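You operate a simulated robot arm through the tools that you are given. There is no shell and no other tool. Be economical: measure what you need, move in short steps, check, and stop when the job is done.

Carry out the task below with a simulated two-armed robot. There is one attempt and no reset: what you move stays moved.

## Task
On the washer top, fold the press cloth in half and then in half again.

The check looks at the end state, three seconds after you hand in, the way a careful person would. Anything else that was tipped, shoved, dropped, spilled or broken makes it a failure. Flat cloth is picked up by pressing the open fingertips on it (5 to 10 N) and closing them slowly along it; thin cloth reads only 2 to 8 mm in the jaws.

## Robot
Two 7-joint arms with two-finger parallel grippers on one trunk, on a base that drives. Base frame: it is fixed to the floor where the robot stands at the start and does not move with it; the origin is under the middle of the robot, x ahead of it, y to its left, z up. Units: mm, degrees, N and s.
The left shoulder is at the start at [70, 163, 1145], the right one opposite. Places, roughly: washer top [700, -100, 800]. Payload 3.43 kg a hand.
The tool frame of a hand sits at the grasp point between the pads (the TCP): z along the fingers, y along the line on which they close. The tips reach 34 mm beyond it. Largest opening 128 mm; finger width 24, thickness 12; the body of the gripper, 48 by 130 mm, starts 96 mm behind the TCP.
Orientation is told as [roll, pitch, yaw] about the base's x, y, z axes, in that order, counted from this pose: with the fingers straight down and closing along the base's y, the tool's x points along the base's -x, its y along +y and its z along -z.

## Interface
- The arms move only by the tool move_arm. It takes "left_deltas", "right_deltas" or both (then of equal length, played together; a hand with none holds still); each is one flat list of numbers, 7 for each row, row after row: the shift along the base's x, y, z in mm, then the turn, a rotation vector about the base's x, y, z in rad, then the finger opening in mm, from 0 to 128. In form: [dx, dy, dz, wx, wy, wz, claw, dx, dy, dz, wx, wy, wz, claw, ...]. A call has 1 to 8 rows; each row is the pose to reach, as a shift and turn from the pose commanded when the call began. Rows are played at 5 a second. More than 50 mm and 8.6 degrees between two rows, or a gripper value outside its range, and nothing of the call is played. A pose out of reach is approached as far as the arm can. The call stops where the force on the tool passes 40 N (or 10 N more than at its start, if that is more) or the arm is blocked; 0.2 s more then pass. The fingers move at their own pace (about 153 mm/s each) and stop on an object; they squeeze with about 35 N. The grip force told is the motor's: it shows also when the fingers shut on nothing. Time passes only in rows, and 0.2 s behind the last, so rows that repeat a pose let the fingers close. The reply holds the time, the measured pose of the TCP, the force on the tool along the base axes, the opening and the grip force, in the units named above and with some noise.
- Cameras (640 x 400 px; columns grow to the right, rows downward): "scene" is now at [133.2, -4.2, 1357.2]; the picture's right is [-0.07, -1.00, 0.00], its down [-0.71, 0.05, -0.70] and it looks along [0.70, -0.05, -0.71] (base axes); focal length 256 px, centre (320, 200). "left" rides on the left gripper at [76, 11, -160] in its tool frame; the picture's right is [-0.15, 0.99, 0.00], its down [-0.88, -0.13, -0.46] and it looks along [-0.45, -0.07, 0.89] (tool axes); focal length 234 px, centre (320, 200). "right" rides on the right gripper at [76, -11, -160] in its tool frame; the picture's right is [0.15, 0.99, 0.00], its down [-0.88, 0.13, -0.46] and it looks along [-0.45, 0.07, 0.89] (tool axes); focal length 234 px, centre (320, 200). There is no depth. A picture from a camera that has moved, and an enlarged one, comes with that camera's place and axes in the base frame and with its lens.
- snapshot(camera): a new picture of that camera. It takes no simulated time.
- lift_body(by): slides the trunk up (or, below 0, down) by that many mm; the arms and the scene camera ride with it, the base frame stays. It gives what a move gives, with no picture.
- drive_base(legs): drives the robot by 1 to 6 legs, each [ahead, left, turn to the left] in mm, mm and degrees, along the robot's own axes; the way and the turn of a leg run together, so that a leg with both is an arc; at most 1500 mm and 180 degrees a leg. The arms and the cameras ride along, it lands a little off, and it stops where it bumps. It gives what a move gives.
- head_to(pan, tilt): turns the head with the scene camera to pan (to the left, within 86 degrees either way) and tilt (down, from -29 to 69), counted from straight ahead of the robot. It gives what a move gives.
- zoom(camera, box): a new picture of the part [left, top, right, bottom] of that camera's present view, enlarged. It takes no simulated time.
- job_done(): hands the job in; it is judged then, once.

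Go step by step. Nothing tells you exact positions but the pictures and the camera data: compare them with the known pose of the tool, close in by small moves and look again before you grip or let go. The budget is 120 turns and 108 pictures, counting those below and the enlarged ones. Unless the task says otherwise, let go and move clear before handing in, and close with one line.

The tools are called after ">>>" as name(argument=value, ...) on one line, values as JSON. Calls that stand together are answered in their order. move_arm: Moves the arms, as the interface text tells. Its arguments: {"type":"object","properties":{"left_deltas":{"type":"array"},"right_deltas":{"type":"array"}},"required":[]} The other tools are called the same way: lift_body (by) slides the trunk up or down; drive_base (legs) drives the base; head_to (pan, tilt) turns the head that bears the scene camera; snapshot (camera) takes a picture; zoom (camera, box) takes an enlarged picture of a part of a camera's view; job_done () hands the job in.

At the start:

```text
time: 0.0
left_tool_pos: [684.8, 230.1, 1033.2]
left_tcp_rot: [0.1, 0.1, 0.0]
left_ft_force: [-0.2, 0.2, 0.0]
left_opening: 127.9
left_finger_force: 0.1
right_tool_pos: [655.1, -337.4, 1026.8]
right_tcp_rot: [0.0, 0.0, -0.1]
right_ft_force: [-0.3, 0.5, -0.1]
right_opening: 127.9
right_finger_force: 0.1
trunk travel left (down, up): [-625.0, 315.0]
robot x, y, heading: [-1.0, 2.0, 0.2]
head pan, tilt: [-3.9, 45.6]
```

scene: 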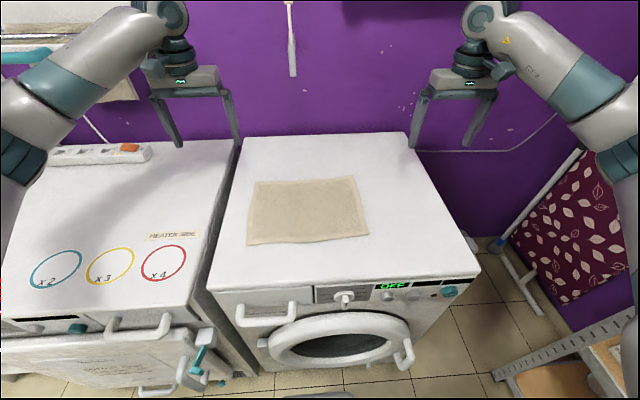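
right: 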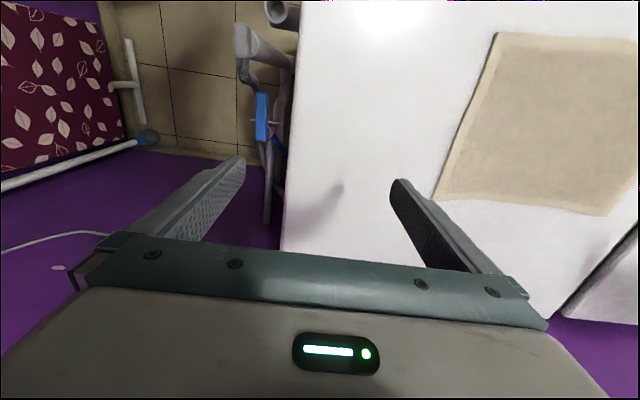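
left: 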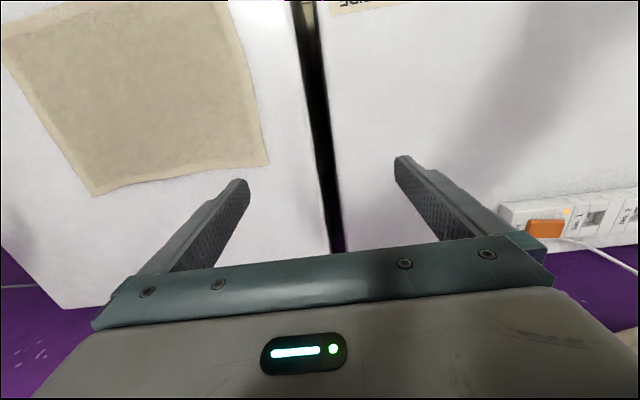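

The cloth looks to lie at roughly x 531–788, y −168–165 (about 255 × 330 mm). I'll fold the near edge to the far edge with both hands, then the left end over the right. First I bring the hands above the near corners, turning them so they close along x.

>>> move_arm(left_deltas=[-18, -10, -10, 0, 0, -0.1428, 80, -36, -20, -20, 0, 0, -0.2856, 60, -54, -30, -30, 0, 0, -0.4284, 60, -72, -40, -45, 0, 0, -0.5712, 60, -90, -50, -60, 0, 0, -0.714, 60, -108, -60, -75, 0, 0, -0.8568, 60, -126, -70, -90, 0, 0, -0.9996, 60, -144, -82, -105, 0, 0, -1.1424, 60], right_deltas=[-14, 23, -10, 0, 0, 0.1428, 80, -28, 46, -20, 0, 0, 0.2856, 60, -42, 69, -30, 0, 0, 0.4284, 60, -56, 92, -45, 0, 0, 0.5712, 60, -70, 115, -60, 0, 0, 0.714, 60, -84, 138, -75, 0, 0, 0.8568, 60, -98, 161, -90, 0, 0, 0.9996, 60, -110, 186, -105, 0, 0, 1.1424, 60])

>>> zoom(camera="scene", box=[220, 120, 420, 260])

```text
time: 1.8
left_tool_pos: [541.1, 148.3, 926.7]
left_tcp_rot: [-0.1, 0.0, -65.6]
left_ft_force: [0.5, -0.4, -0.1]
left_opening: 60.2
left_finger_force: 0.1
right_tool_pos: [544.8, -150.9, 920.8]
right_tcp_rot: [0.0, 0.0, 65.7]
right_ft_force: [-0.3, 0.8, -0.5]
right_opening: 60.0
right_finger_force: 0.0
trunk travel left (down, up): [-625.0, 315.0]
robot x, y, heading: [2.5, 1.2, -0.2]
head pan, tilt: [-3.9, 45.6]
```

```text
2.86 times, centred on (320, 190) of scene
camera zoom: at [133.3, -3.7, 1357.2], right [-0.07, -1.0, 0.0], down [-0.71, 0.05, -0.7], along [0.7, -0.05, -0.71], focal length 731 px, centre (320, 229)
```

zoom: 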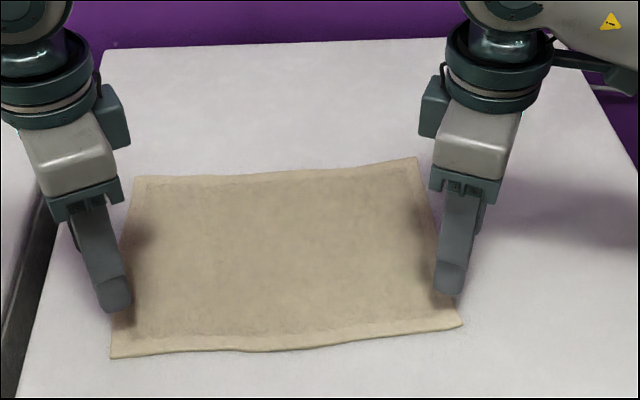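

The turn works without trouble. I'll finish the yaw and descend to about 25 mm above the cloth, then look.

>>> move_arm(left_deltas=[0, 0, -15, 0, 0, -0.1428, 50, 0, 0, -30, 0, 0, -0.2856, 40, 0, 0, -60, 0, 0, -0.426, 40], right_deltas=[0, 0, -15, 0, 0, 0.1428, 50, 0, 0, -30, 0, 0, 0.2856, 40, 0, 0, -55, 0, 0, 0.424, 40])

>>> snapshot(camera="left")

>>> snapshot(camera="right")

>>> zoom(camera="scene", box=[220, 150, 400, 262])

```text
time: 2.6
left_tool_pos: [541.4, 147.8, 886.8]
left_tcp_rot: [0.9, -0.4, -87.5]
left_ft_force: [-4.7, 0.4, 19.3]
left_opening: 40.1
left_finger_force: 0.4
right_tool_pos: [524.6, -150.3, 903.2]
right_tcp_rot: [-7.4, -0.6, 77.4]
right_ft_force: [0.9, 0.5, 0.3]
right_opening: 39.8
right_finger_force: 0.0
right hand out of reach, approached as far as the arm can: row 1, 2, 3
trunk travel left (down, up): [-625.0, 315.0]
robot x, y, heading: [0.5, -0.1, -0.3]
head pan, tilt: [-3.9, 45.6]
stopped in row 3 (left hand): the force on the tool passed its limit (the readings are from after the stop); the commanded pose is now the measured one
```

```text
103 pictures are left
camera left: at [546.4, 224.0, 1046.6], right [0.99, -0.1, 0.02], down [-0.1, -0.88, 0.46], along [-0.03, -0.46, -0.89], focal length 234 px, centre (320, 200)
```

left: 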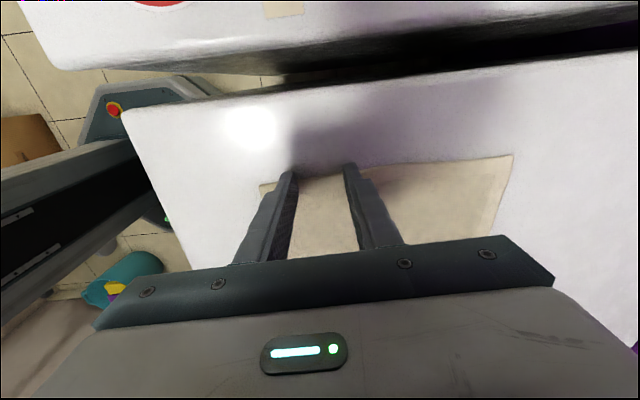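

```text
102 pictures are left
camera right: at [498.2, -224.1, 1062.7], right [-0.99, 0.07, -0.13], down [0.01, 0.9, 0.45], along [0.15, 0.44, -0.89], focal length 234 px, centre (320, 200)
```

right: 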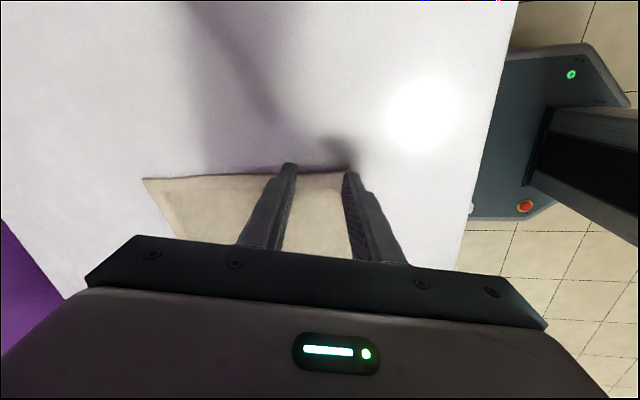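

```text
3.56 times, centred on (310, 206) of scene
camera zoom: at [130.6, -4.4, 1357.5], right [-0.07, -1.0, 0.0], down [-0.71, 0.05, -0.7], along [0.7, -0.05, -0.71], focal length 909 px, centre (356, 179)
```

zoom: 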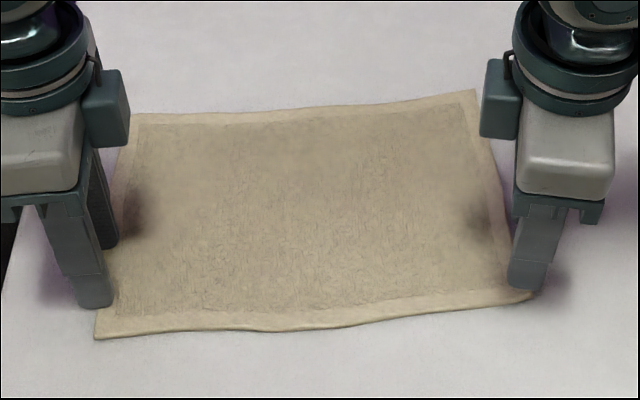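

The left tips touched at TCP z≈887, so the washer top is at about z≈852, which puts the near corners at about (495,147) and (504,−151). The right hand is out of reach there, so I'll lift both hands and back the base off for more room.

>>> move_arm(left_deltas=[0, 0, 30, 0, 0, 0, 40, 0, 0, 60, 0, 0, 0, 40], right_deltas=[5, 0, 30, 0, 0, 0, 40, 10, 0, 50, 0, 0, 0, 40])

>>> drive_base(legs=[[-130, 0, 0]])

```text
time: 3.2
left_tool_pos: [545.1, 144.7, 943.5]
left_tcp_rot: [0.7, -0.4, -87.5]
left_ft_force: [-0.8, -0.2, 0.1]
left_opening: 40.1
left_finger_force: 0.0
right_tool_pos: [527.8, -151.2, 911.4]
right_tcp_rot: [-7.3, -0.6, 77.5]
right_ft_force: [0.1, -0.6, 0.1]
right_opening: 40.0
right_finger_force: 0.0
right hand out of reach, approached as far as the arm can: row 1, 2
trunk travel left (down, up): [-625.0, 315.0]
robot x, y, heading: [2.9, -1.6, 0.2]
head pan, tilt: [-3.9, 45.6]
```

```text
time: 4.5
left_tool_pos: [411.6, 147.8, 944.7]
left_tcp_rot: [0.7, -0.5, -87.4]
left_ft_force: [0.1, -0.2, 1.0]
left_opening: 39.6
left_finger_force: 0.0
right_tool_pos: [396.2, -148.6, 911.8]
right_tcp_rot: [-7.3, -0.6, 77.5]
right_ft_force: [0.5, -0.2, 0.5]
right_opening: 40.0
right_finger_force: 0.0
trunk travel left (down, up): [-625.0, 315.0]
robot x, y, heading: [-132.7, -1.9, -0.1]
head pan, tilt: [-3.9, 45.6]
```

Now I'll bring the hands forward again over the corners, testing the right hand's reach and levelling its roll.

>>> move_arm(left_deltas=[40, 0, 0, 0, 0, -0.04, 40, 85, 0, 0, 0, 0, -0.04, 40], right_deltas=[40, -5, 10, 0, 0, 0, 40, 80, -5, 20, 0, 0, 0, 40, 110, 0, 30, 0.0, 0, 0, 40])

```text
refused: give rows for one hand, or as many for the one as for the other
```

>>> move_arm(left_deltas=[40, 0, 0, 0, 0, -0.04, 40, 85, 0, 0, 0, 0, -0.04, 40, 85, 0, 0, 0, 0, -0.04, 40], right_deltas=[40, -5, 10, 0, 0, 0, 40, 80, -5, 20, 0, 0, 0, 40, 110, 0, 30, 0.0, 0, 0, 40])

```text
time: 5.3
left_tool_pos: [498.2, 146.9, 942.5]
left_tcp_rot: [0.6, -0.4, -89.7]
left_ft_force: [0.3, 0.3, 0.2]
left_opening: 39.6
left_finger_force: 0.1
right_tool_pos: [396.0, -148.8, 911.2]
right_tcp_rot: [-7.2, -0.6, 77.4]
right_ft_force: [-0.1, 0.1, -0.8]
right_opening: 39.8
right_finger_force: 0.1
right hand out of reach, approached as far as the arm can: row 1, 2, 3
trunk travel left (down, up): [-625.0, 315.0]
robot x, y, heading: [-132.7, -0.8, 0.0]
head pan, tilt: [-3.9, 45.6]
```

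The right wrist seems stuck at a joint limit. I'll turn its yaw back and move it outward.

>>> move_arm(right_deltas=[0, 0, 10, 0, 0, -0.14, 40, 0, 0, 20, 0, 0, -0.28, 40, 0, -10, 30, 0, 0, -0.42, 40])

```text
time: 6.1
left_tool_pos: [497.5, 147.2, 943.3]
left_tcp_rot: [0.5, -0.4, -89.7]
left_ft_force: [0.2, -0.9, 0.3]
left_opening: 40.0
left_finger_force: 0.1
right_tool_pos: [396.1, -161.3, 941.8]
right_tcp_rot: [-7.2, -0.6, 53.3]
right_ft_force: [0.2, -1.2, 0.0]
right_opening: 39.6
right_finger_force: 0.1
trunk travel left (down, up): [-625.0, 315.0]
robot x, y, heading: [-128.7, 0.4, 0.2]
head pan, tilt: [-3.9, 45.6]
```

It moves freely again. Next I carry it forward level, then try the yaw further out.

>>> move_arm(right_deltas=[40, 0, 0, 0.06, 0, 0, 40, 80, 5, 0, 0.125, 0, 0, 40, 108, 12, 0, 0.125, 0, 0, 40])

>>> move_arm(right_deltas=[0, 0, 0, 0, 0, 0.14, 40, 0, 0, 0, 0, 0, 0.28, 40, 0, 0, 0, 0, 0, 0.42, 40, 0, 0, 0, 0, 0, 0.56, 40, 0, 0, 0, 0, 0, 0.64, 40])

```text
time: 6.9
left_tool_pos: [499.6, 147.1, 943.2]
left_tcp_rot: [0.6, -0.5, -89.8]
left_ft_force: [0.7, 1.1, 0.1]
left_opening: 40.1
left_finger_force: 0.1
right_tool_pos: [504.7, -148.0, 942.2]
right_tcp_rot: [-3.0, -6.2, 53.2]
right_ft_force: [0.3, -0.1, -0.1]
right_opening: 39.8
right_finger_force: 0.1
trunk travel left (down, up): [-625.0, 315.0]
robot x, y, heading: [-130.7, 3.7, 0.1]
head pan, tilt: [-3.9, 45.6]
```

```text
time: 8.1
left_tool_pos: [496.1, 150.2, 944.1]
left_tcp_rot: [0.7, -0.6, -89.7]
left_ft_force: [-0.4, 0.3, 1.2]
left_opening: 39.9
left_finger_force: 0.0
right_tool_pos: [435.0, -113.8, 923.9]
right_tcp_rot: [-9.2, -8.2, 75.8]
right_ft_force: [-1.7, -0.5, 0.0]
right_opening: 39.9
right_finger_force: 0.1
right hand out of reach, approached as far as the arm can: row 1, 2, 3, 4, 5
trunk travel left (down, up): [-625.0, 315.0]
robot x, y, heading: [-131.2, -0.2, -0.1]
head pan, tilt: [-3.9, 45.6]
```

The right wrist has a yaw limit of about +65° in this configuration. I'll turn it the other way, to −90, and level it on the way.

>>> move_arm(right_deltas=[10, -15, 10, 0, 0, -0.145, 40, 20, -30, 15, 0, 0, -0.29, 40, 30, -40, 20, 0, 0, -0.435, 40, 40, -50, 25, 0, 0, -0.58, 40, 50, -50, 30, 0, 0, -0.725, 40, 60, -50, 30, 0, 0, -0.87, 40, 70, -50, 30, 0, 0, -1.015, 40, 70, -50, 30, 0, 0, -1.16, 40])

>>> move_arm(right_deltas=[0, 0, 0, 0, 0, -0.145, 40, 0, 0, 0, 0, 0, -0.163, 40])

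```text
time: 9.9
left_tool_pos: [497.6, 147.2, 942.1]
left_tcp_rot: [0.7, -0.5, -89.8]
left_ft_force: [-1.0, 0.0, 0.7]
left_opening: 39.8
left_finger_force: 0.0
right_tool_pos: [504.9, -167.4, 952.0]
right_tcp_rot: [-9.1, -8.4, 9.0]
right_ft_force: [-0.5, 0.6, 0.5]
right_opening: 40.0
right_finger_force: 0.1
trunk travel left (down, up): [-625.0, 315.0]
robot x, y, heading: [-129.1, -1.9, 0.2]
head pan, tilt: [-3.9, 45.6]
```

```text
time: 10.5
left_tool_pos: [497.9, 146.3, 943.3]
left_tcp_rot: [0.6, -0.5, -89.7]
left_ft_force: [0.2, -0.5, -0.3]
left_opening: 39.8
left_finger_force: 0.0
right_tool_pos: [504.1, -167.7, 951.9]
right_tcp_rot: [-8.9, -8.4, -0.2]
right_ft_force: [-0.2, 0.4, -0.4]
right_opening: 40.0
right_finger_force: 0.1
trunk travel left (down, up): [-625.0, 315.0]
robot x, y, heading: [-130.8, 0.8, 0.2]
head pan, tilt: [-3.9, 45.6]
```

Now level the roll and pitch, then keep turning to −90.

>>> move_arm(right_deltas=[0, 0, 0, 0.08, 0.073, 0, 40, 0, 0, 0, 0.157, 0.146, 0, 40])

>>> move_arm(right_deltas=[0, 0, 0, 0, 0, -0.145, 40, 0, 0, 0, 0, 0, -0.29, 40, 0, 5, 0, 0, 0, -0.435, 40, 0, 10, 0, 0, 0, -0.58, 40, 0, 15, 0, 0, 0, -0.725, 40, 0, 20, 0, 0, 0, -0.87, 40, 0, 20, 0, 0, 0, -1.015, 40, 0, 20, 0, 0, 0, -1.16, 40])

>>> move_arm(right_deltas=[0, 0, 0, 0, 0, -0.14, 40, 0, 0, 0, 0, 0, -0.28, 40, 0, 0, 0, 0, 0, -0.41, 40])

```text
time: 11.1
left_tool_pos: [497.8, 147.2, 942.3]
left_tcp_rot: [0.6, -0.5, -89.7]
left_ft_force: [-0.2, -0.2, -0.9]
left_opening: 39.9
left_finger_force: 0.0
right_tool_pos: [504.8, -166.9, 952.5]
right_tcp_rot: [-0.1, 0.1, -0.8]
right_ft_force: [-0.1, -0.3, -0.1]
right_opening: 39.8
right_finger_force: 0.1
trunk travel left (down, up): [-625.0, 315.0]
robot x, y, heading: [-129.0, -1.3, 0.0]
head pan, tilt: [-3.9, 45.6]
```

```text
time: 12.9
left_tool_pos: [497.9, 148.2, 943.0]
left_tcp_rot: [0.6, -0.5, -89.7]
left_ft_force: [0.3, -0.5, 0.9]
left_opening: 39.8
left_finger_force: 0.0
right_tool_pos: [505.0, -147.6, 950.8]
right_tcp_rot: [0.0, 0.0, -67.5]
right_ft_force: [-0.9, -0.8, -0.2]
right_opening: 39.8
right_finger_force: 0.0
trunk travel left (down, up): [-625.0, 315.0]
robot x, y, heading: [-131.9, -0.8, 0.2]
head pan, tilt: [-3.9, 45.6]
```

```text
time: 13.7
left_tool_pos: [497.7, 147.1, 943.6]
left_tcp_rot: [0.6, -0.6, -89.7]
left_ft_force: [0.4, -0.1, -0.2]
left_opening: 40.0
left_finger_force: 0.1
right_tool_pos: [505.9, -147.2, 951.8]
right_tcp_rot: [0.0, -0.1, -90.9]
right_ft_force: [0.0, 0.1, 0.3]
right_opening: 40.0
right_finger_force: 0.0
trunk travel left (down, up): [-625.0, 315.0]
robot x, y, heading: [-133.1, -1.4, 0.1]
head pan, tilt: [-3.9, 45.6]
```

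Both hands are level and close along x. Looking at where the cloth edge lies.

>>> snapshot(camera="left")

>>> snapshot(camera="right")

>>> zoom(camera="scene", box=[220, 90, 420, 215])

```text
100 pictures are left
camera left: at [506.0, 224.0, 1103.0], right [0.99, -0.14, 0.01], down [-0.13, -0.88, 0.46], along [-0.05, -0.46, -0.89], focal length 234 px, centre (320, 200)
```

left: 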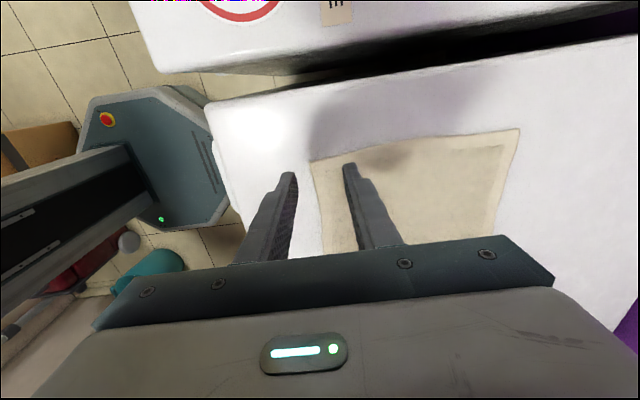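

```text
99 pictures are left
camera right: at [495.0, -70.9, 1112.1], right [0.99, 0.13, 0.0], down [0.12, -0.88, 0.46], along [0.06, -0.45, -0.89], focal length 234 px, centre (320, 200)
```

right: 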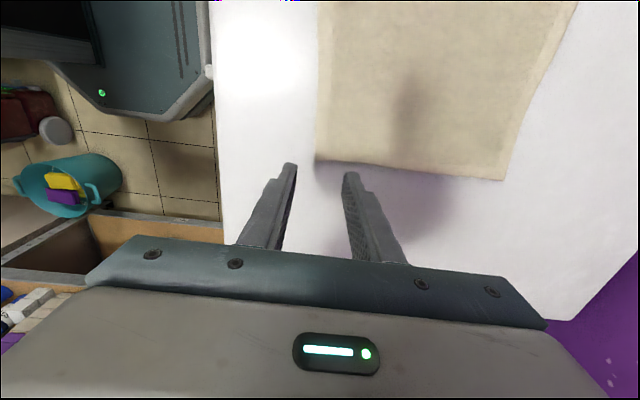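

```text
3.20 times, centred on (320, 152) of scene
camera zoom: at [1.9, -3.9, 1357.2], right [-0.07, -1.0, 0.0], down [-0.71, 0.05, -0.7], along [0.7, -0.05, -0.71], focal length 818 px, centre (320, 352)
```

zoom: 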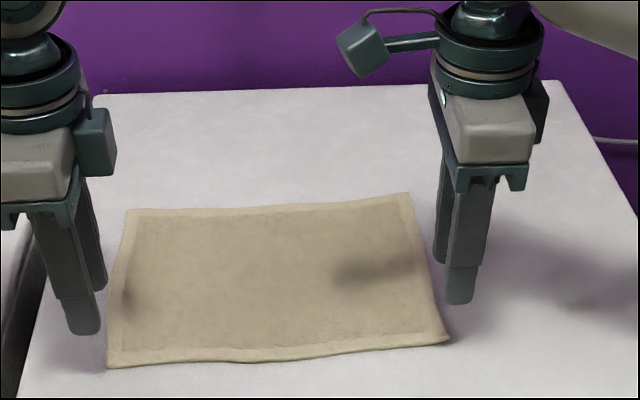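

With the top at z≈852, I take the corners as near-left (492,145), near-right (503,−154), far-left (720,147) and far-right (731,−150). I'll place each hand about 22 mm inside the near edge and descend to just above the cloth.

>>> move_arm(left_deltas=[8, -8, -15, 0, 0, 0, 30, 16, -16, -30, 0, 0, 0, 30, 16, -16, -45, 0, 0, 0, 30, 16, -16, -51, 0, 0, 0, 30], right_deltas=[10, 5, -15, 0, 0, 0, 30, 20, 9, -30, 0, 0, 0, 30, 20, 9, -48, 0, 0, 0, 30, 20, 9, -59, 0, 0, 0, 30])

>>> snapshot(camera="left")

>>> snapshot(camera="right")

```text
time: 14.7
left_tool_pos: [514.4, 130.2, 891.5]
left_tcp_rot: [0.5, -0.4, -89.7]
left_ft_force: [0.6, 0.1, -0.6]
left_opening: 29.9
left_finger_force: 0.0
right_tool_pos: [524.6, -136.4, 892.5]
right_tcp_rot: [-0.1, 0.1, -90.7]
right_ft_force: [0.5, 0.2, 0.4]
right_opening: 30.3
right_finger_force: 0.0
trunk travel left (down, up): [-625.0, 315.0]
robot x, y, heading: [-130.6, 1.8, -0.2]
head pan, tilt: [-3.9, 45.6]
```

```text
97 pictures are left
camera left: at [522.1, 207.6, 1052.4], right [0.99, -0.14, 0.01], down [-0.13, -0.88, 0.46], along [-0.05, -0.46, -0.89], focal length 234 px, centre (320, 200)
```

left: 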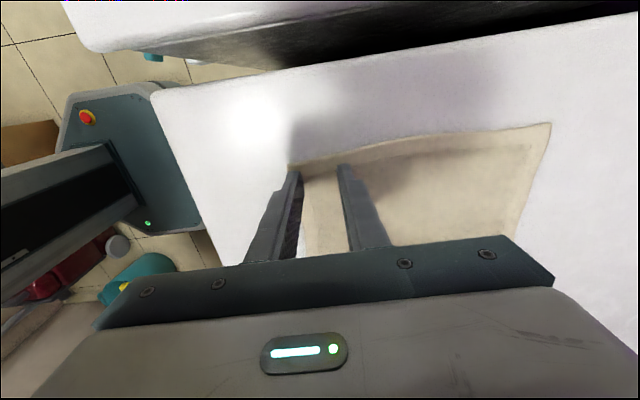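

```text
96 pictures are left
camera right: at [515.5, -61.9, 1053.0], right [0.99, 0.13, 0.0], down [0.12, -0.88, 0.46], along [0.06, -0.45, -0.89], focal length 234 px, centre (320, 200)
```

right: 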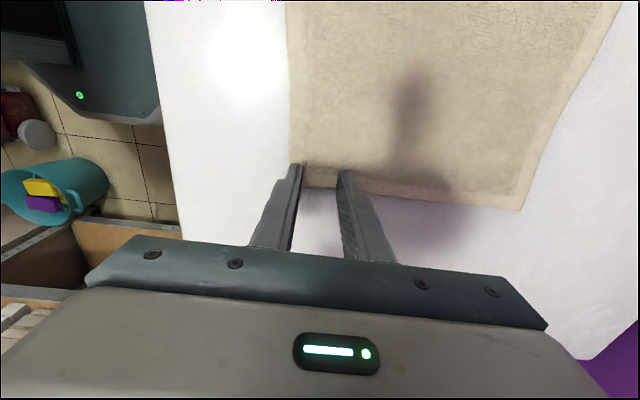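

The fingertips are above the near edge as planned. I'll press down in small steps.

>>> move_arm(left_deltas=[0, 0, -2, 0, 0, 0, 30, 0, 0, -4, 0, 0, 0, 30, 0, 0, -5, 0, 0, 0, 30, 0, 0, -5, 0, 0, 0, 30], right_deltas=[0, 4, -2, 0, 0, 0, 30, 0, 4, -4, 0, 0, 0, 30, 0, 4, -5, 0, 0, 0, 30, 0, 4, -5, 0, 0, 0, 30])

```text
time: 15.7
left_tool_pos: [512.4, 131.0, 889.4]
left_tcp_rot: [0.6, -0.5, -89.7]
left_ft_force: [0.2, -0.1, 0.5]
left_opening: 30.1
left_finger_force: 0.1
right_tool_pos: [524.4, -132.7, 888.6]
right_tcp_rot: [0.0, 0.0, -90.7]
right_ft_force: [0.5, 0.0, 2.5]
right_opening: 29.9
right_finger_force: 0.0
trunk travel left (down, up): [-625.0, 315.0]
robot x, y, heading: [-132.7, -2.0, -0.2]
head pan, tilt: [-3.9, 45.6]
```

>>> move_arm(left_deltas=[0, 0, -1, 0, 0, 0, 30, 0, 0, -2, 0, 0, 0, 30, 0, 0, -2, 0, 0, 0, 30], right_deltas=[0, 0, 0, 0, 0, 0, 30, 0, 0, -1, 0, 0, 0, 30, 0, 0, -1, 0, 0, 0, 30])

```text
time: 16.5
left_tool_pos: [511.8, 129.9, 887.5]
left_tcp_rot: [0.7, -0.5, -89.7]
left_ft_force: [2.4, 0.3, 9.7]
left_opening: 29.6
left_finger_force: 0.1
right_tool_pos: [523.9, -133.7, 887.2]
right_tcp_rot: [0.0, 0.1, -90.8]
right_ft_force: [1.2, 0.6, 3.6]
right_opening: 30.0
right_finger_force: 0.0
trunk travel left (down, up): [-625.0, 315.0]
robot x, y, heading: [-132.7, -4.3, 0.2]
head pan, tilt: [-3.9, 45.6]
```

Both hands are in contact, at about 10 N left and 4 N right. Pressing the right a touch more and closing slowly.

>>> move_arm(left_deltas=[0, 0, 0, 0, 0, 0, 26, 0, 0, 0, 0, 0, 0, 22, 0, 0, 0, 0, 0, 0, 18, 0, 0, 0, 0, 0, 0, 14, 0, 0, 0, 0, 0, 0, 10, 0, 0, 0, 0, 0, 0, 6, 0, 0, 0, 0, 0, 0, 2, 0, 0, 0, 0, 0, 0, 0], right_deltas=[0, 0, -1, 0, 0, 0, 26, 0, 0, -1, 0, 0, 0, 22, 0, 0, -1, 0, 0, 0, 18, 0, 0, -1, 0, 0, 0, 14, 0, 0, -1, 0, 0, 0, 10, 0, 0, -1, 0, 0, 0, 6, 0, 0, -1, 0, 0, 0, 2, 0, 0, -1, 0, 0, 0, 0])

>>> snapshot(camera="left")

>>> snapshot(camera="right")

```text
time: 18.3
left_tool_pos: [510.4, 131.2, 887.6]
left_tcp_rot: [0.7, -0.6, -89.7]
left_ft_force: [-0.3, -1.9, 9.5]
left_opening: 3.9
left_finger_force: 35.2
right_tool_pos: [523.4, -134.5, 887.5]
right_tcp_rot: [0.0, 0.0, -90.8]
right_ft_force: [0.3, 1.6, 9.1]
right_opening: 3.9
right_finger_force: 35.0
trunk travel left (down, up): [-625.0, 315.0]
robot x, y, heading: [-133.2, 2.2, 0.1]
head pan, tilt: [-3.9, 45.6]
```

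```text
95 pictures are left
camera left: at [518.8, 207.9, 1047.2], right [0.99, -0.14, 0.01], down [-0.13, -0.88, 0.46], along [-0.05, -0.46, -0.89], focal length 234 px, centre (320, 200)
```

left: 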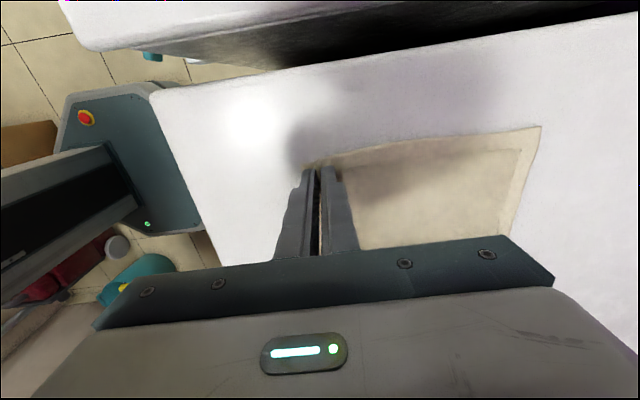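

```text
94 pictures are left
camera right: at [513.5, -58.0, 1047.7], right [0.99, 0.13, 0.0], down [0.12, -0.88, 0.46], along [0.06, -0.45, -0.89], focal length 234 px, centre (320, 200)
```

right: 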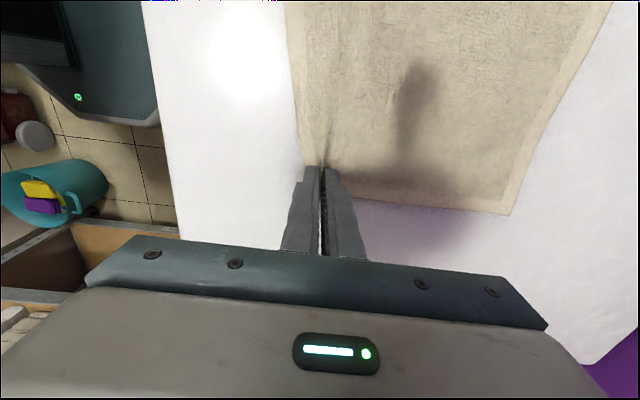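

Both jaws hold cloth at 3.9 mm. I'll lift and move slightly forward along the fold arc, then check the cloth.

>>> move_arm(left_deltas=[2, 0, 15, 0, 0, 0, 0, 6, 0, 30, 0, 0, 0, 0, 15, 0, 45, 0, 0, 0, 0, 25, 0, 58, 0, 0, 0, 0, 40, 0, 68, 0, 0, 0, 0], right_deltas=[2, 0, 15, 0, 0, 0, 0, 6, 0, 30, 0, 0, 0, 0, 15, 0, 45, 0, 0, 0, 0, 25, 0, 58, 0, 0, 0, 0, 40, 0, 68, 0, 0, 0, 0])

>>> snapshot(camera="scene")

>>> snapshot(camera="right")

```text
time: 19.5
left_tool_pos: [553.5, 133.2, 954.1]
left_tcp_rot: [0.5, -0.5, -89.6]
left_ft_force: [0.5, -1.0, 0.4]
left_opening: 3.6
left_finger_force: 35.2
right_tool_pos: [565.2, -135.1, 953.7]
right_tcp_rot: [-0.1, 0.0, -90.8]
right_ft_force: [-0.4, 1.5, 1.1]
right_opening: 3.4
right_finger_force: 35.2
trunk travel left (down, up): [-625.0, 315.0]
robot x, y, heading: [-128.4, 0.1, 0.1]
head pan, tilt: [-3.9, 45.6]
```

```text
93 pictures are left
camera scene: at [2.5, -3.9, 1357.0], right [-0.07, -1.0, 0.0], down [-0.71, 0.05, -0.7], along [0.7, -0.05, -0.71], focal length 256 px, centre (320, 200)
```

scene: 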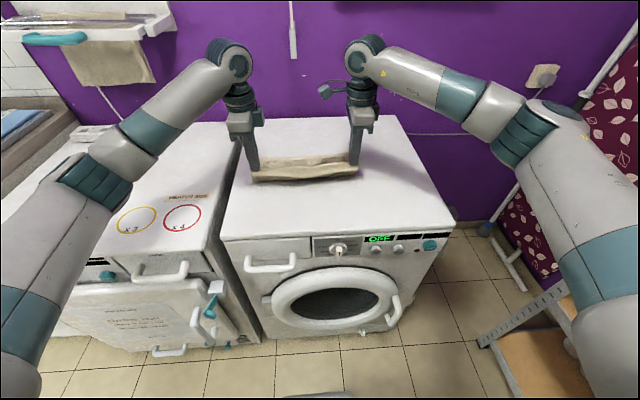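

```text
92 pictures are left
camera right: at [554.8, -59.0, 1113.5], right [0.99, 0.13, 0.0], down [0.12, -0.88, 0.46], along [0.06, -0.45, -0.89], focal length 234 px, centre (320, 200)
```

right: 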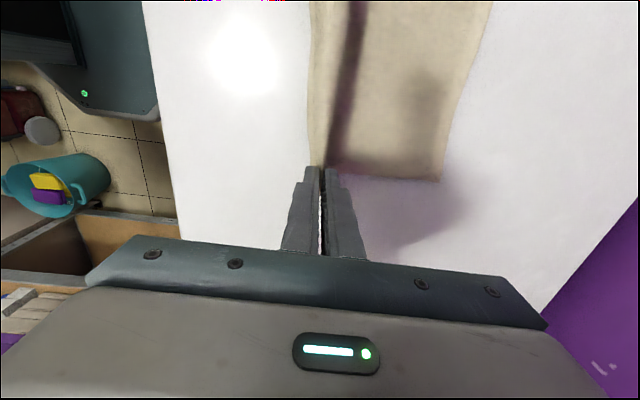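

The cloth is lifted at both corners. Driving the base forward now carries the edge over the fold line and restores reach.

>>> drive_base(legs=[[110, 0, 0]])

>>> snapshot(camera="scene")

>>> snapshot(camera="right")

>>> snapshot(camera="left")

```text
time: 20.7
left_tool_pos: [660.1, 132.8, 954.9]
left_tcp_rot: [0.5, -0.5, -89.7]
left_ft_force: [0.1, -1.4, 0.6]
left_opening: 3.7
left_finger_force: 34.8
right_tool_pos: [673.3, -134.6, 953.3]
right_tcp_rot: [0.0, 0.0, -90.6]
right_ft_force: [0.5, 0.7, 0.2]
right_opening: 3.7
right_finger_force: 35.3
trunk travel left (down, up): [-625.0, 315.0]
robot x, y, heading: [-21.2, 2.2, 0.4]
head pan, tilt: [-3.9, 45.6]
```

```text
91 pictures are left
camera scene: at [110.0, -3.6, 1357.2], right [-0.07, -1.0, 0.0], down [-0.71, 0.05, -0.7], along [0.7, -0.05, -0.71], focal length 256 px, centre (320, 200)
```

scene: 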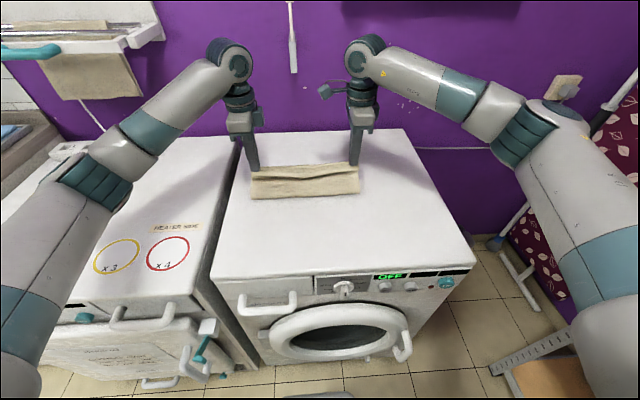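

```text
90 pictures are left
camera right: at [662.4, -58.4, 1113.8], right [0.99, 0.13, 0.0], down [0.12, -0.88, 0.46], along [0.06, -0.45, -0.89], focal length 234 px, centre (320, 200)
```

right: 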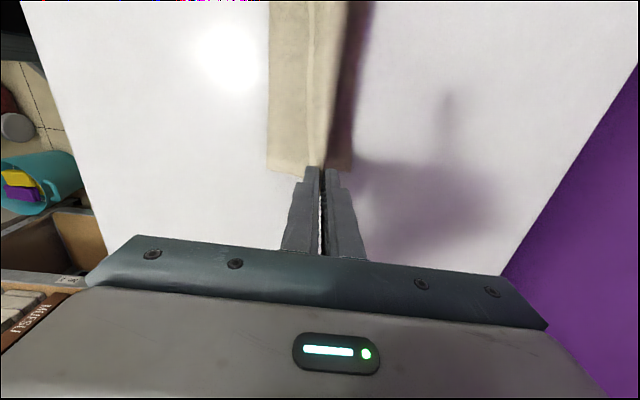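

```text
89 pictures are left
camera left: at [669.0, 209.4, 1114.8], right [0.99, -0.14, 0.01], down [-0.13, -0.88, 0.46], along [-0.05, -0.46, -0.89], focal length 234 px, centre (320, 200)
```

left: 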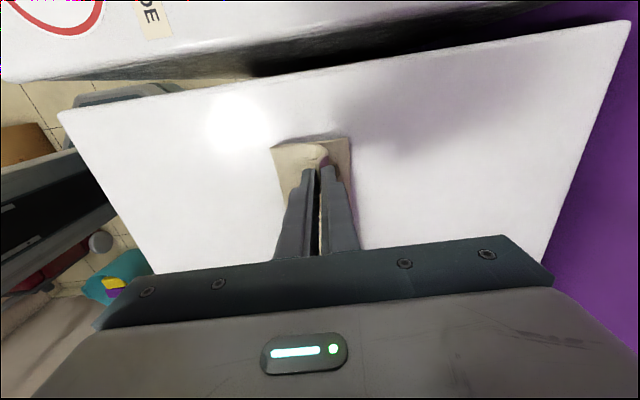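

>>> zoom(camera="scene", box=[230, 130, 390, 230])

```text
4.00 times, centred on (310, 180) of scene
camera zoom: at [110.0, -3.6, 1357.2], right [-0.07, -1.0, 0.0], down [-0.71, 0.05, -0.7], along [0.7, -0.05, -0.71], focal length 1023 px, centre (360, 280)
```

zoom: 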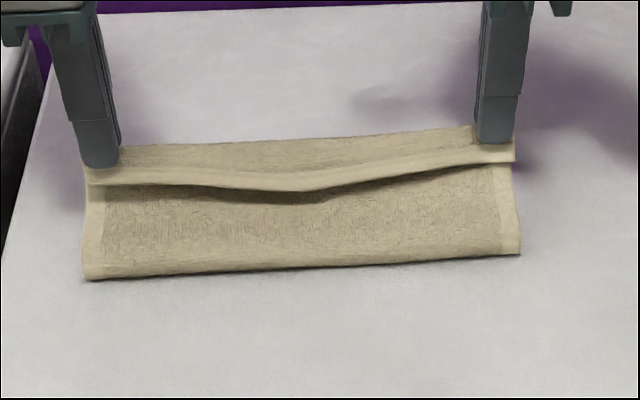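

The hem points toward me as expected. I'll pitch both hands so the fingers point back while moving forward and down, so the edge unrolls forward.

>>> move_arm(left_deltas=[8, 0, 0, 0, 0.14, 0, 0, 16, 0, -3, 0, 0.28, 0, 0, 24, 0, -8, 0, 0.42, 0, 0, 32, 0, -14, 0, 0.56, 0, 0, 38, 0, -20, 0, 0.7, 0, 0], right_deltas=[8, 0, 0, 0, 0.14, 0, 0, 16, 0, -3, 0, 0.28, 0, 0, 24, 0, -8, 0, 0.42, 0, 0, 32, 0, -14, 0, 0.56, 0, 0, 38, 0, -20, 0, 0.7, 0, 0])

>>> zoom(camera="scene", box=[230, 110, 390, 210])

>>> snapshot(camera="left")

```text
time: 21.9
left_tool_pos: [677.5, 133.1, 945.5]
left_tcp_rot: [-31.4, -0.5, -89.5]
left_ft_force: [-0.5, -0.1, -1.3]
left_opening: 3.1
left_finger_force: 34.9
left hand out of reach, approached as far as the arm can: row 4, 5
right_tool_pos: [645.3, -108.8, 949.1]
right_tcp_rot: [-38.9, -0.7, -90.1]
right_ft_force: [0.4, 0.4, -0.1]
right_opening: 3.2
right_finger_force: 34.6
right hand out of reach, approached as far as the arm can: row 4, 5
trunk travel left (down, up): [-625.0, 315.0]
robot x, y, heading: [-20.0, -2.0, 0.0]
head pan, tilt: [-3.9, 45.6]
```

```text
4.00 times, centred on (310, 160) of scene
camera zoom: at [109.4, -0.9, 1357.3], right [-0.07, -1.0, 0.0], down [-0.71, 0.04, -0.7], along [0.7, -0.05, -0.71], focal length 1023 px, centre (360, 360)
```

zoom: 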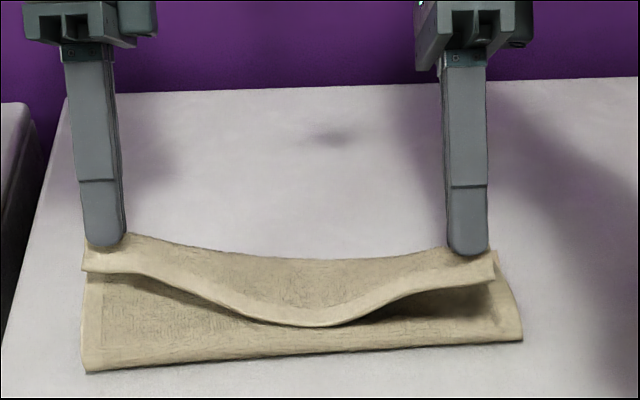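

```text
86 pictures are left
camera left: at [767.8, 209.9, 1075.9], right [0.85, -0.14, -0.51], down [0.13, -0.88, 0.46], along [-0.52, -0.46, -0.72], focal length 234 px, centre (320, 200)
```

left: 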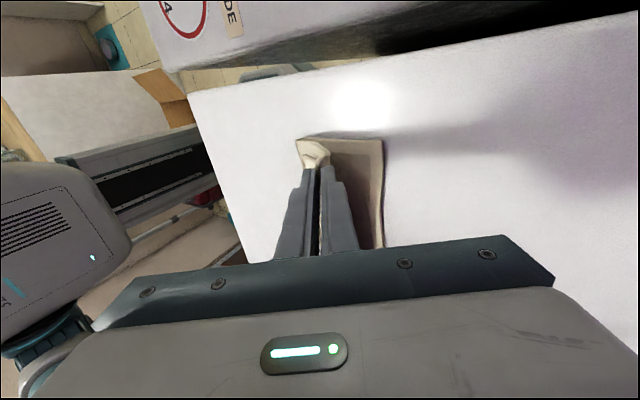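

The right hand was dragged inward at its limit. I'll bring it back to its line with less tilt, then drive the last bit with the base.

>>> move_arm(left_deltas=[0, 0, 0, 0, -0.03, 0, 0, 0, 0, 0, 0, -0.05, 0, 0], right_deltas=[18, -14, 0, 0, -0.1, 0, 0, 40, -27, 0, 0, -0.2, 0, 0])

>>> drive_base(legs=[[20, 0, 0]])

>>> zoom(camera="scene", box=[230, 120, 390, 220])

```text
time: 22.5
left_tool_pos: [676.1, 130.9, 944.5]
left_tcp_rot: [-28.5, -0.2, -89.5]
left_ft_force: [-0.3, 0.0, 0.3]
left_opening: 3.4
left_finger_force: 34.9
right_tool_pos: [685.9, -134.9, 948.3]
right_tcp_rot: [-28.6, -0.2, -90.8]
right_ft_force: [-0.2, -0.4, -0.1]
right_opening: 3.4
right_finger_force: 34.9
trunk travel left (down, up): [-625.0, 315.0]
robot x, y, heading: [-23.8, 1.2, 0.2]
head pan, tilt: [-3.9, 45.6]
```

```text
time: 23.3
left_tool_pos: [693.9, 130.9, 945.6]
left_tcp_rot: [-28.5, -0.3, -89.6]
left_ft_force: [-1.0, -0.9, 0.6]
left_opening: 3.7
left_finger_force: 35.2
right_tool_pos: [702.0, -136.1, 950.5]
right_tcp_rot: [-28.4, -0.3, -90.7]
right_ft_force: [0.1, 1.2, -0.3]
right_opening: 3.2
right_finger_force: 35.2
trunk travel left (down, up): [-625.0, 315.0]
robot x, y, heading: [-0.0, -0.2, 0.1]
head pan, tilt: [-3.9, 45.6]
```

```text
4.00 times, centred on (310, 170) of scene
camera zoom: at [126.6, -3.7, 1357.6], right [-0.07, -1.0, 0.0], down [-0.71, 0.05, -0.7], along [0.7, -0.05, -0.71], focal length 1023 px, centre (360, 320)
```

zoom: 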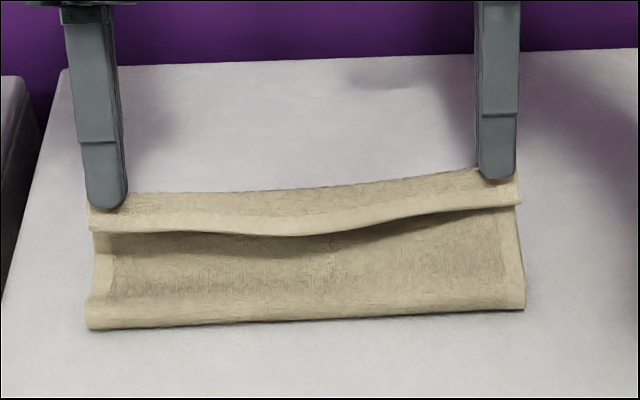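

Now I lower the edge to its laying spot near the far edge, reducing the tilt for reach.

>>> move_arm(left_deltas=[5, 0, -12, 0, -0.06, 0, 0, 10, 0, -24, 0, -0.12, 0, 0, 15, 0, -36, 0, -0.18, 0, 0, 16, 0, -47, 0, -0.24, 0, 0], right_deltas=[5, 0, -14, 0, -0.06, 0, 0, 10, 0, -28, 0, -0.12, 0, 0, 15, 0, -40, 0, -0.18, 0, 0, 18, 0, -52, 0, -0.24, 0, 0])

>>> zoom(camera="scene", box=[230, 120, 390, 220])

>>> snapshot(camera="left")

>>> snapshot(camera="right")

```text
time: 24.3
left_tool_pos: [712.0, 131.2, 898.6]
left_tcp_rot: [-14.8, -0.3, -89.6]
left_ft_force: [0.3, -0.2, 1.1]
left_opening: 3.4
left_finger_force: 34.7
right_tool_pos: [723.2, -137.0, 898.0]
right_tcp_rot: [-14.8, -0.1, -90.8]
right_ft_force: [0.7, 0.9, 0.9]
right_opening: 3.1
right_finger_force: 35.2
trunk travel left (down, up): [-625.0, 315.0]
robot x, y, heading: [-4.0, -0.8, 0.2]
head pan, tilt: [-3.9, 45.6]
```

```text
4.00 times, centred on (310, 170) of scene
camera zoom: at [128.6, -3.5, 1357.3], right [-0.07, -1.0, 0.0], down [-0.71, 0.05, -0.7], along [0.7, -0.05, -0.71], focal length 1023 px, centre (360, 320)
```

zoom: 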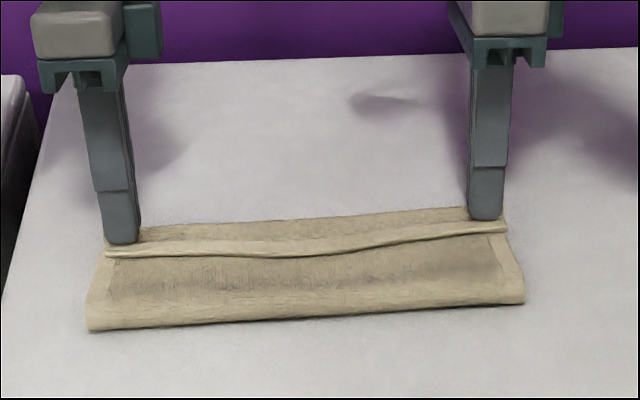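

```text
83 pictures are left
camera left: at [761.9, 207.2, 1050.2], right [0.96, -0.14, -0.25], down [0.0, -0.88, 0.48], along [-0.29, -0.46, -0.84], focal length 234 px, centre (320, 200)
```

left: 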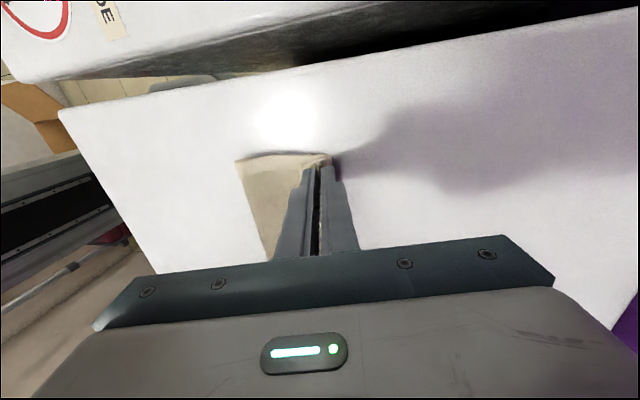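

```text
82 pictures are left
camera right: at [754.5, -60.9, 1055.1], right [0.96, 0.13, -0.25], down [0.23, -0.88, 0.41], along [-0.17, -0.45, -0.88], focal length 234 px, centre (320, 200)
```

right: 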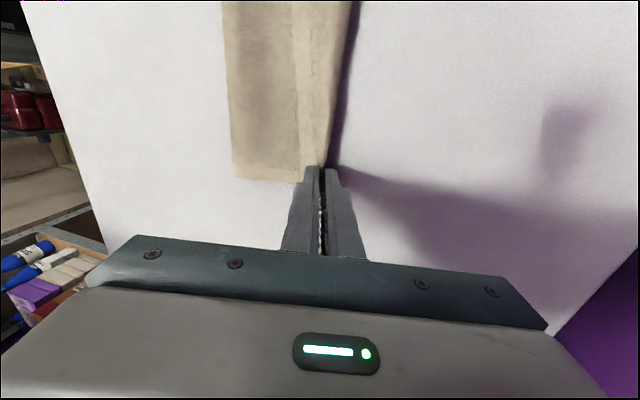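

The edge is now about 12 mm above the lower layer. I'll open the fingers gently and look at how the hem behaves.

>>> move_arm(left_deltas=[0, 0, 0, 0, 0, 0, 10, 0, 0, 0, 0, 0, 0, 20, 0, 0, 0, 0, 0, 0, 24, 0, 0, 0, 0, 0, 0, 24], right_deltas=[0, 0, 0, 0, 0, 0, 10, 0, 0, 0, 0, 0, 0, 20, 0, 0, 0, 0, 0, 0, 24, 0, 0, 0, 0, 0, 0, 24])

>>> zoom(camera="scene", box=[230, 120, 390, 220])

>>> snapshot(camera="right")

```text
time: 25.3
left_tool_pos: [712.3, 131.1, 898.0]
left_tcp_rot: [-14.7, -0.4, -89.5]
left_ft_force: [-0.4, 0.7, 0.7]
left_opening: 24.1
left_finger_force: 0.0
right_tool_pos: [724.8, -136.3, 895.9]
right_tcp_rot: [-14.9, -0.2, -90.7]
right_ft_force: [-0.1, 1.0, 0.4]
right_opening: 24.2
right_finger_force: 0.0
trunk travel left (down, up): [-625.0, 315.0]
robot x, y, heading: [-1.0, -0.0, -0.1]
head pan, tilt: [-3.9, 45.6]
```

```text
4.00 times, centred on (310, 170) of scene
camera zoom: at [129.3, -3.6, 1357.2], right [-0.07, -1.0, 0.0], down [-0.71, 0.05, -0.7], along [0.7, -0.05, -0.71], focal length 1023 px, centre (360, 320)
```

zoom: 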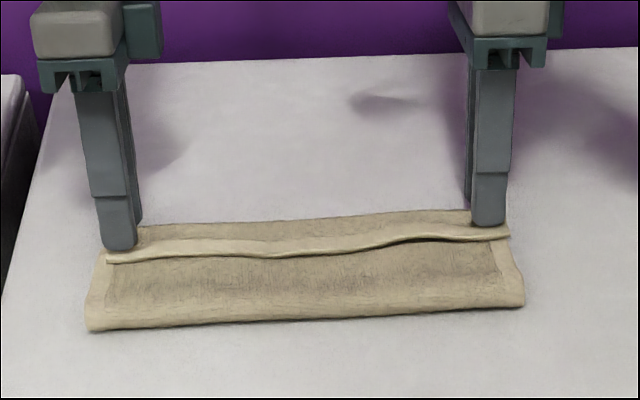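

```text
80 pictures are left
camera right: at [755.0, -61.0, 1054.5], right [0.96, 0.13, -0.25], down [0.23, -0.88, 0.41], along [-0.17, -0.45, -0.88], focal length 234 px, centre (320, 200)
```

right: 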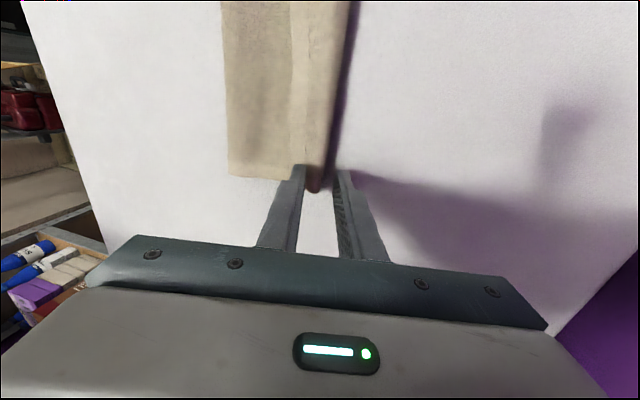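

The flap still lies back toward me, with the rear fingers at its free edge. I'll open a bit wider, dip slightly, and sweep forward so the rear fingers turn the flap over.

>>> move_arm(left_deltas=[0, 0, 2, 0, 0, 0, 44, 0, 0, -4, 0, 0, 0, 44, 10, 0, -4, 0, 0, 0, 44, 22, 0, -2, 0, 0, 0, 44, 34, 0, 2, 0, 0, 0, 44], right_deltas=[0, 0, 2, 0, 0, 0, 44, 0, 0, -4, 0, 0, 0, 44, 10, 0, -4, 0, 0, 0, 44, 22, 0, -2, 0, 0, 0, 44, 34, 0, 2, 0, 0, 0, 44])

>>> zoom(camera="scene", box=[230, 120, 390, 220])

>>> snapshot(camera="right")

```text
time: 26.5
left_tool_pos: [747.5, 130.5, 899.5]
left_tcp_rot: [-14.8, -0.4, -89.6]
left_ft_force: [-0.3, -0.4, 0.0]
left_opening: 43.9
left_finger_force: 0.1
right_tool_pos: [757.0, -136.5, 899.3]
right_tcp_rot: [-14.9, -0.1, -90.7]
right_ft_force: [0.8, 0.0, -0.2]
right_opening: 44.1
right_finger_force: 0.1
trunk travel left (down, up): [-625.0, 315.0]
robot x, y, heading: [-4.6, -0.4, 0.3]
head pan, tilt: [-3.9, 45.6]
```

```text
4.00 times, centred on (310, 170) of scene
camera zoom: at [129.7, -3.6, 1357.1], right [-0.07, -1.0, 0.0], down [-0.71, 0.05, -0.7], along [0.7, -0.05, -0.71], focal length 1023 px, centre (360, 320)
```

zoom: 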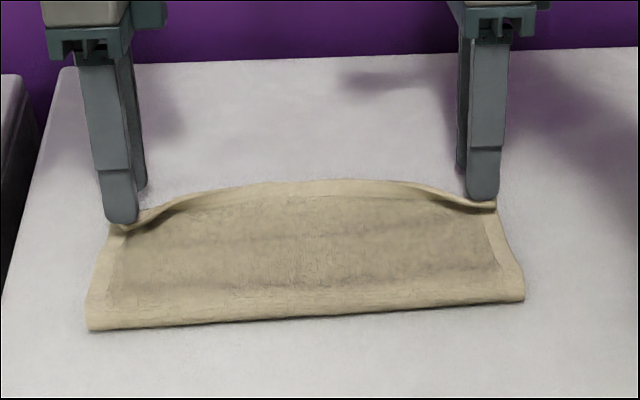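

```text
78 pictures are left
camera right: at [788.6, -60.1, 1056.8], right [0.96, 0.13, -0.25], down [0.23, -0.88, 0.41], along [-0.17, -0.45, -0.88], focal length 234 px, centre (320, 200)
```

right: 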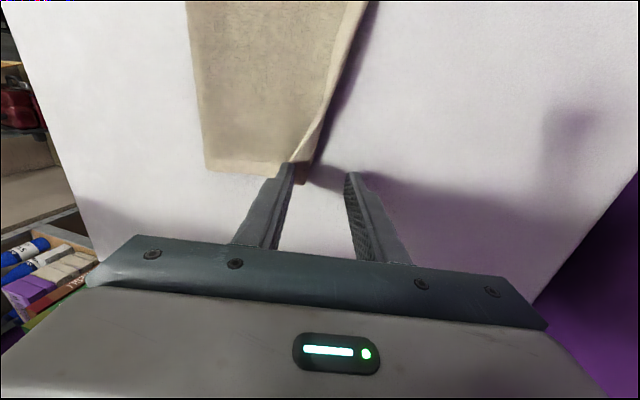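

The middle of the flap flipped over. I'll continue the sweep forward and up to release the corners.

>>> move_arm(left_deltas=[10, 0, 2, 0, 0, 0, 44, 22, 0, 8, 0, 0, 0, 44, 30, 0, 25, 0, 0, 0, 44, 32, 0, 60, 0, 0, 0, 44], right_deltas=[10, 0, 2, 0, 0, 0, 44, 22, 0, 8, 0, 0, 0, 44, 30, 0, 25, 0, 0, 0, 44, 32, 0, 60, 0, 0, 0, 44])

>>> zoom(camera="scene", box=[230, 120, 390, 220])

>>> snapshot(camera="right")

>>> snapshot(camera="left")

```text
time: 27.5
left_tool_pos: [765.9, 134.8, 937.7]
left_tcp_rot: [-14.8, -0.5, -89.6]
left_ft_force: [-0.1, 0.8, -0.6]
left_opening: 44.2
left_finger_force: 0.1
left hand out of reach, approached as far as the arm can: row 2, 3, 4
right_tool_pos: [765.3, -136.1, 954.9]
right_tcp_rot: [-14.9, -0.1, -90.7]
right_ft_force: [0.4, -0.1, 0.8]
right_opening: 44.1
right_finger_force: 0.1
right hand out of reach, approached as far as the arm can: row 2, 3, 4
trunk travel left (down, up): [-625.0, 315.0]
robot x, y, heading: [-4.6, -1.9, 0.1]
head pan, tilt: [-3.9, 45.6]
```

```text
4.00 times, centred on (310, 170) of scene
camera zoom: at [128.5, -3.2, 1357.2], right [-0.07, -1.0, 0.0], down [-0.71, 0.05, -0.7], along [0.7, -0.05, -0.71], focal length 1023 px, centre (360, 320)
```

zoom: 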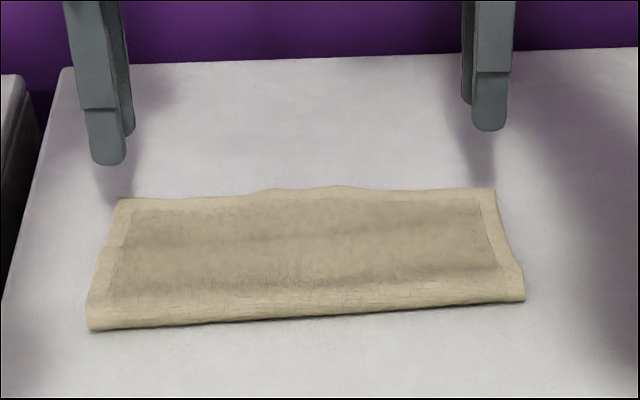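

```text
76 pictures are left
camera right: at [796.3, -60.5, 1113.0], right [0.96, 0.13, -0.25], down [0.23, -0.88, 0.41], along [-0.17, -0.45, -0.88], focal length 234 px, centre (320, 200)
```

right: 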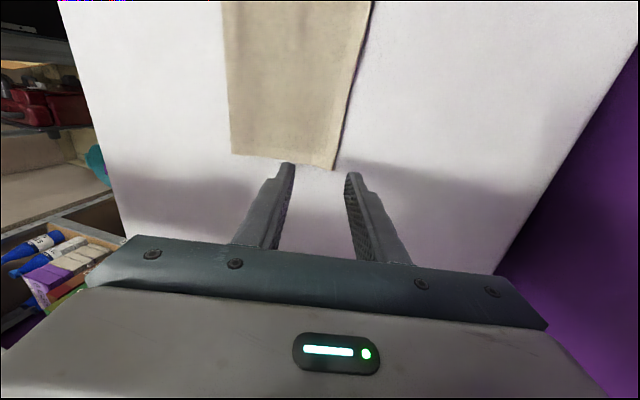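

```text
75 pictures are left
camera left: at [815.2, 212.3, 1089.9], right [0.96, -0.14, -0.25], down [0.0, -0.88, 0.48], along [-0.29, -0.46, -0.84], focal length 234 px, centre (320, 200)
```

left: 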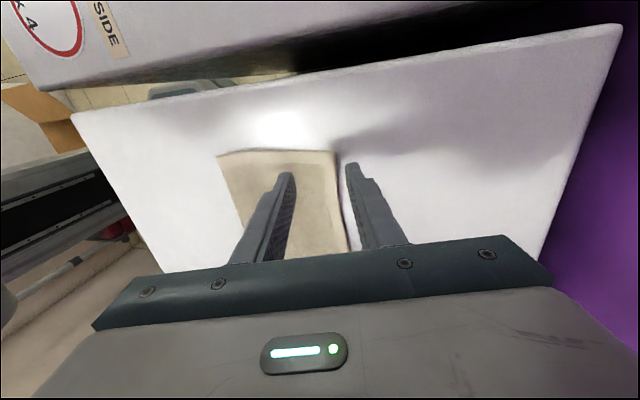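

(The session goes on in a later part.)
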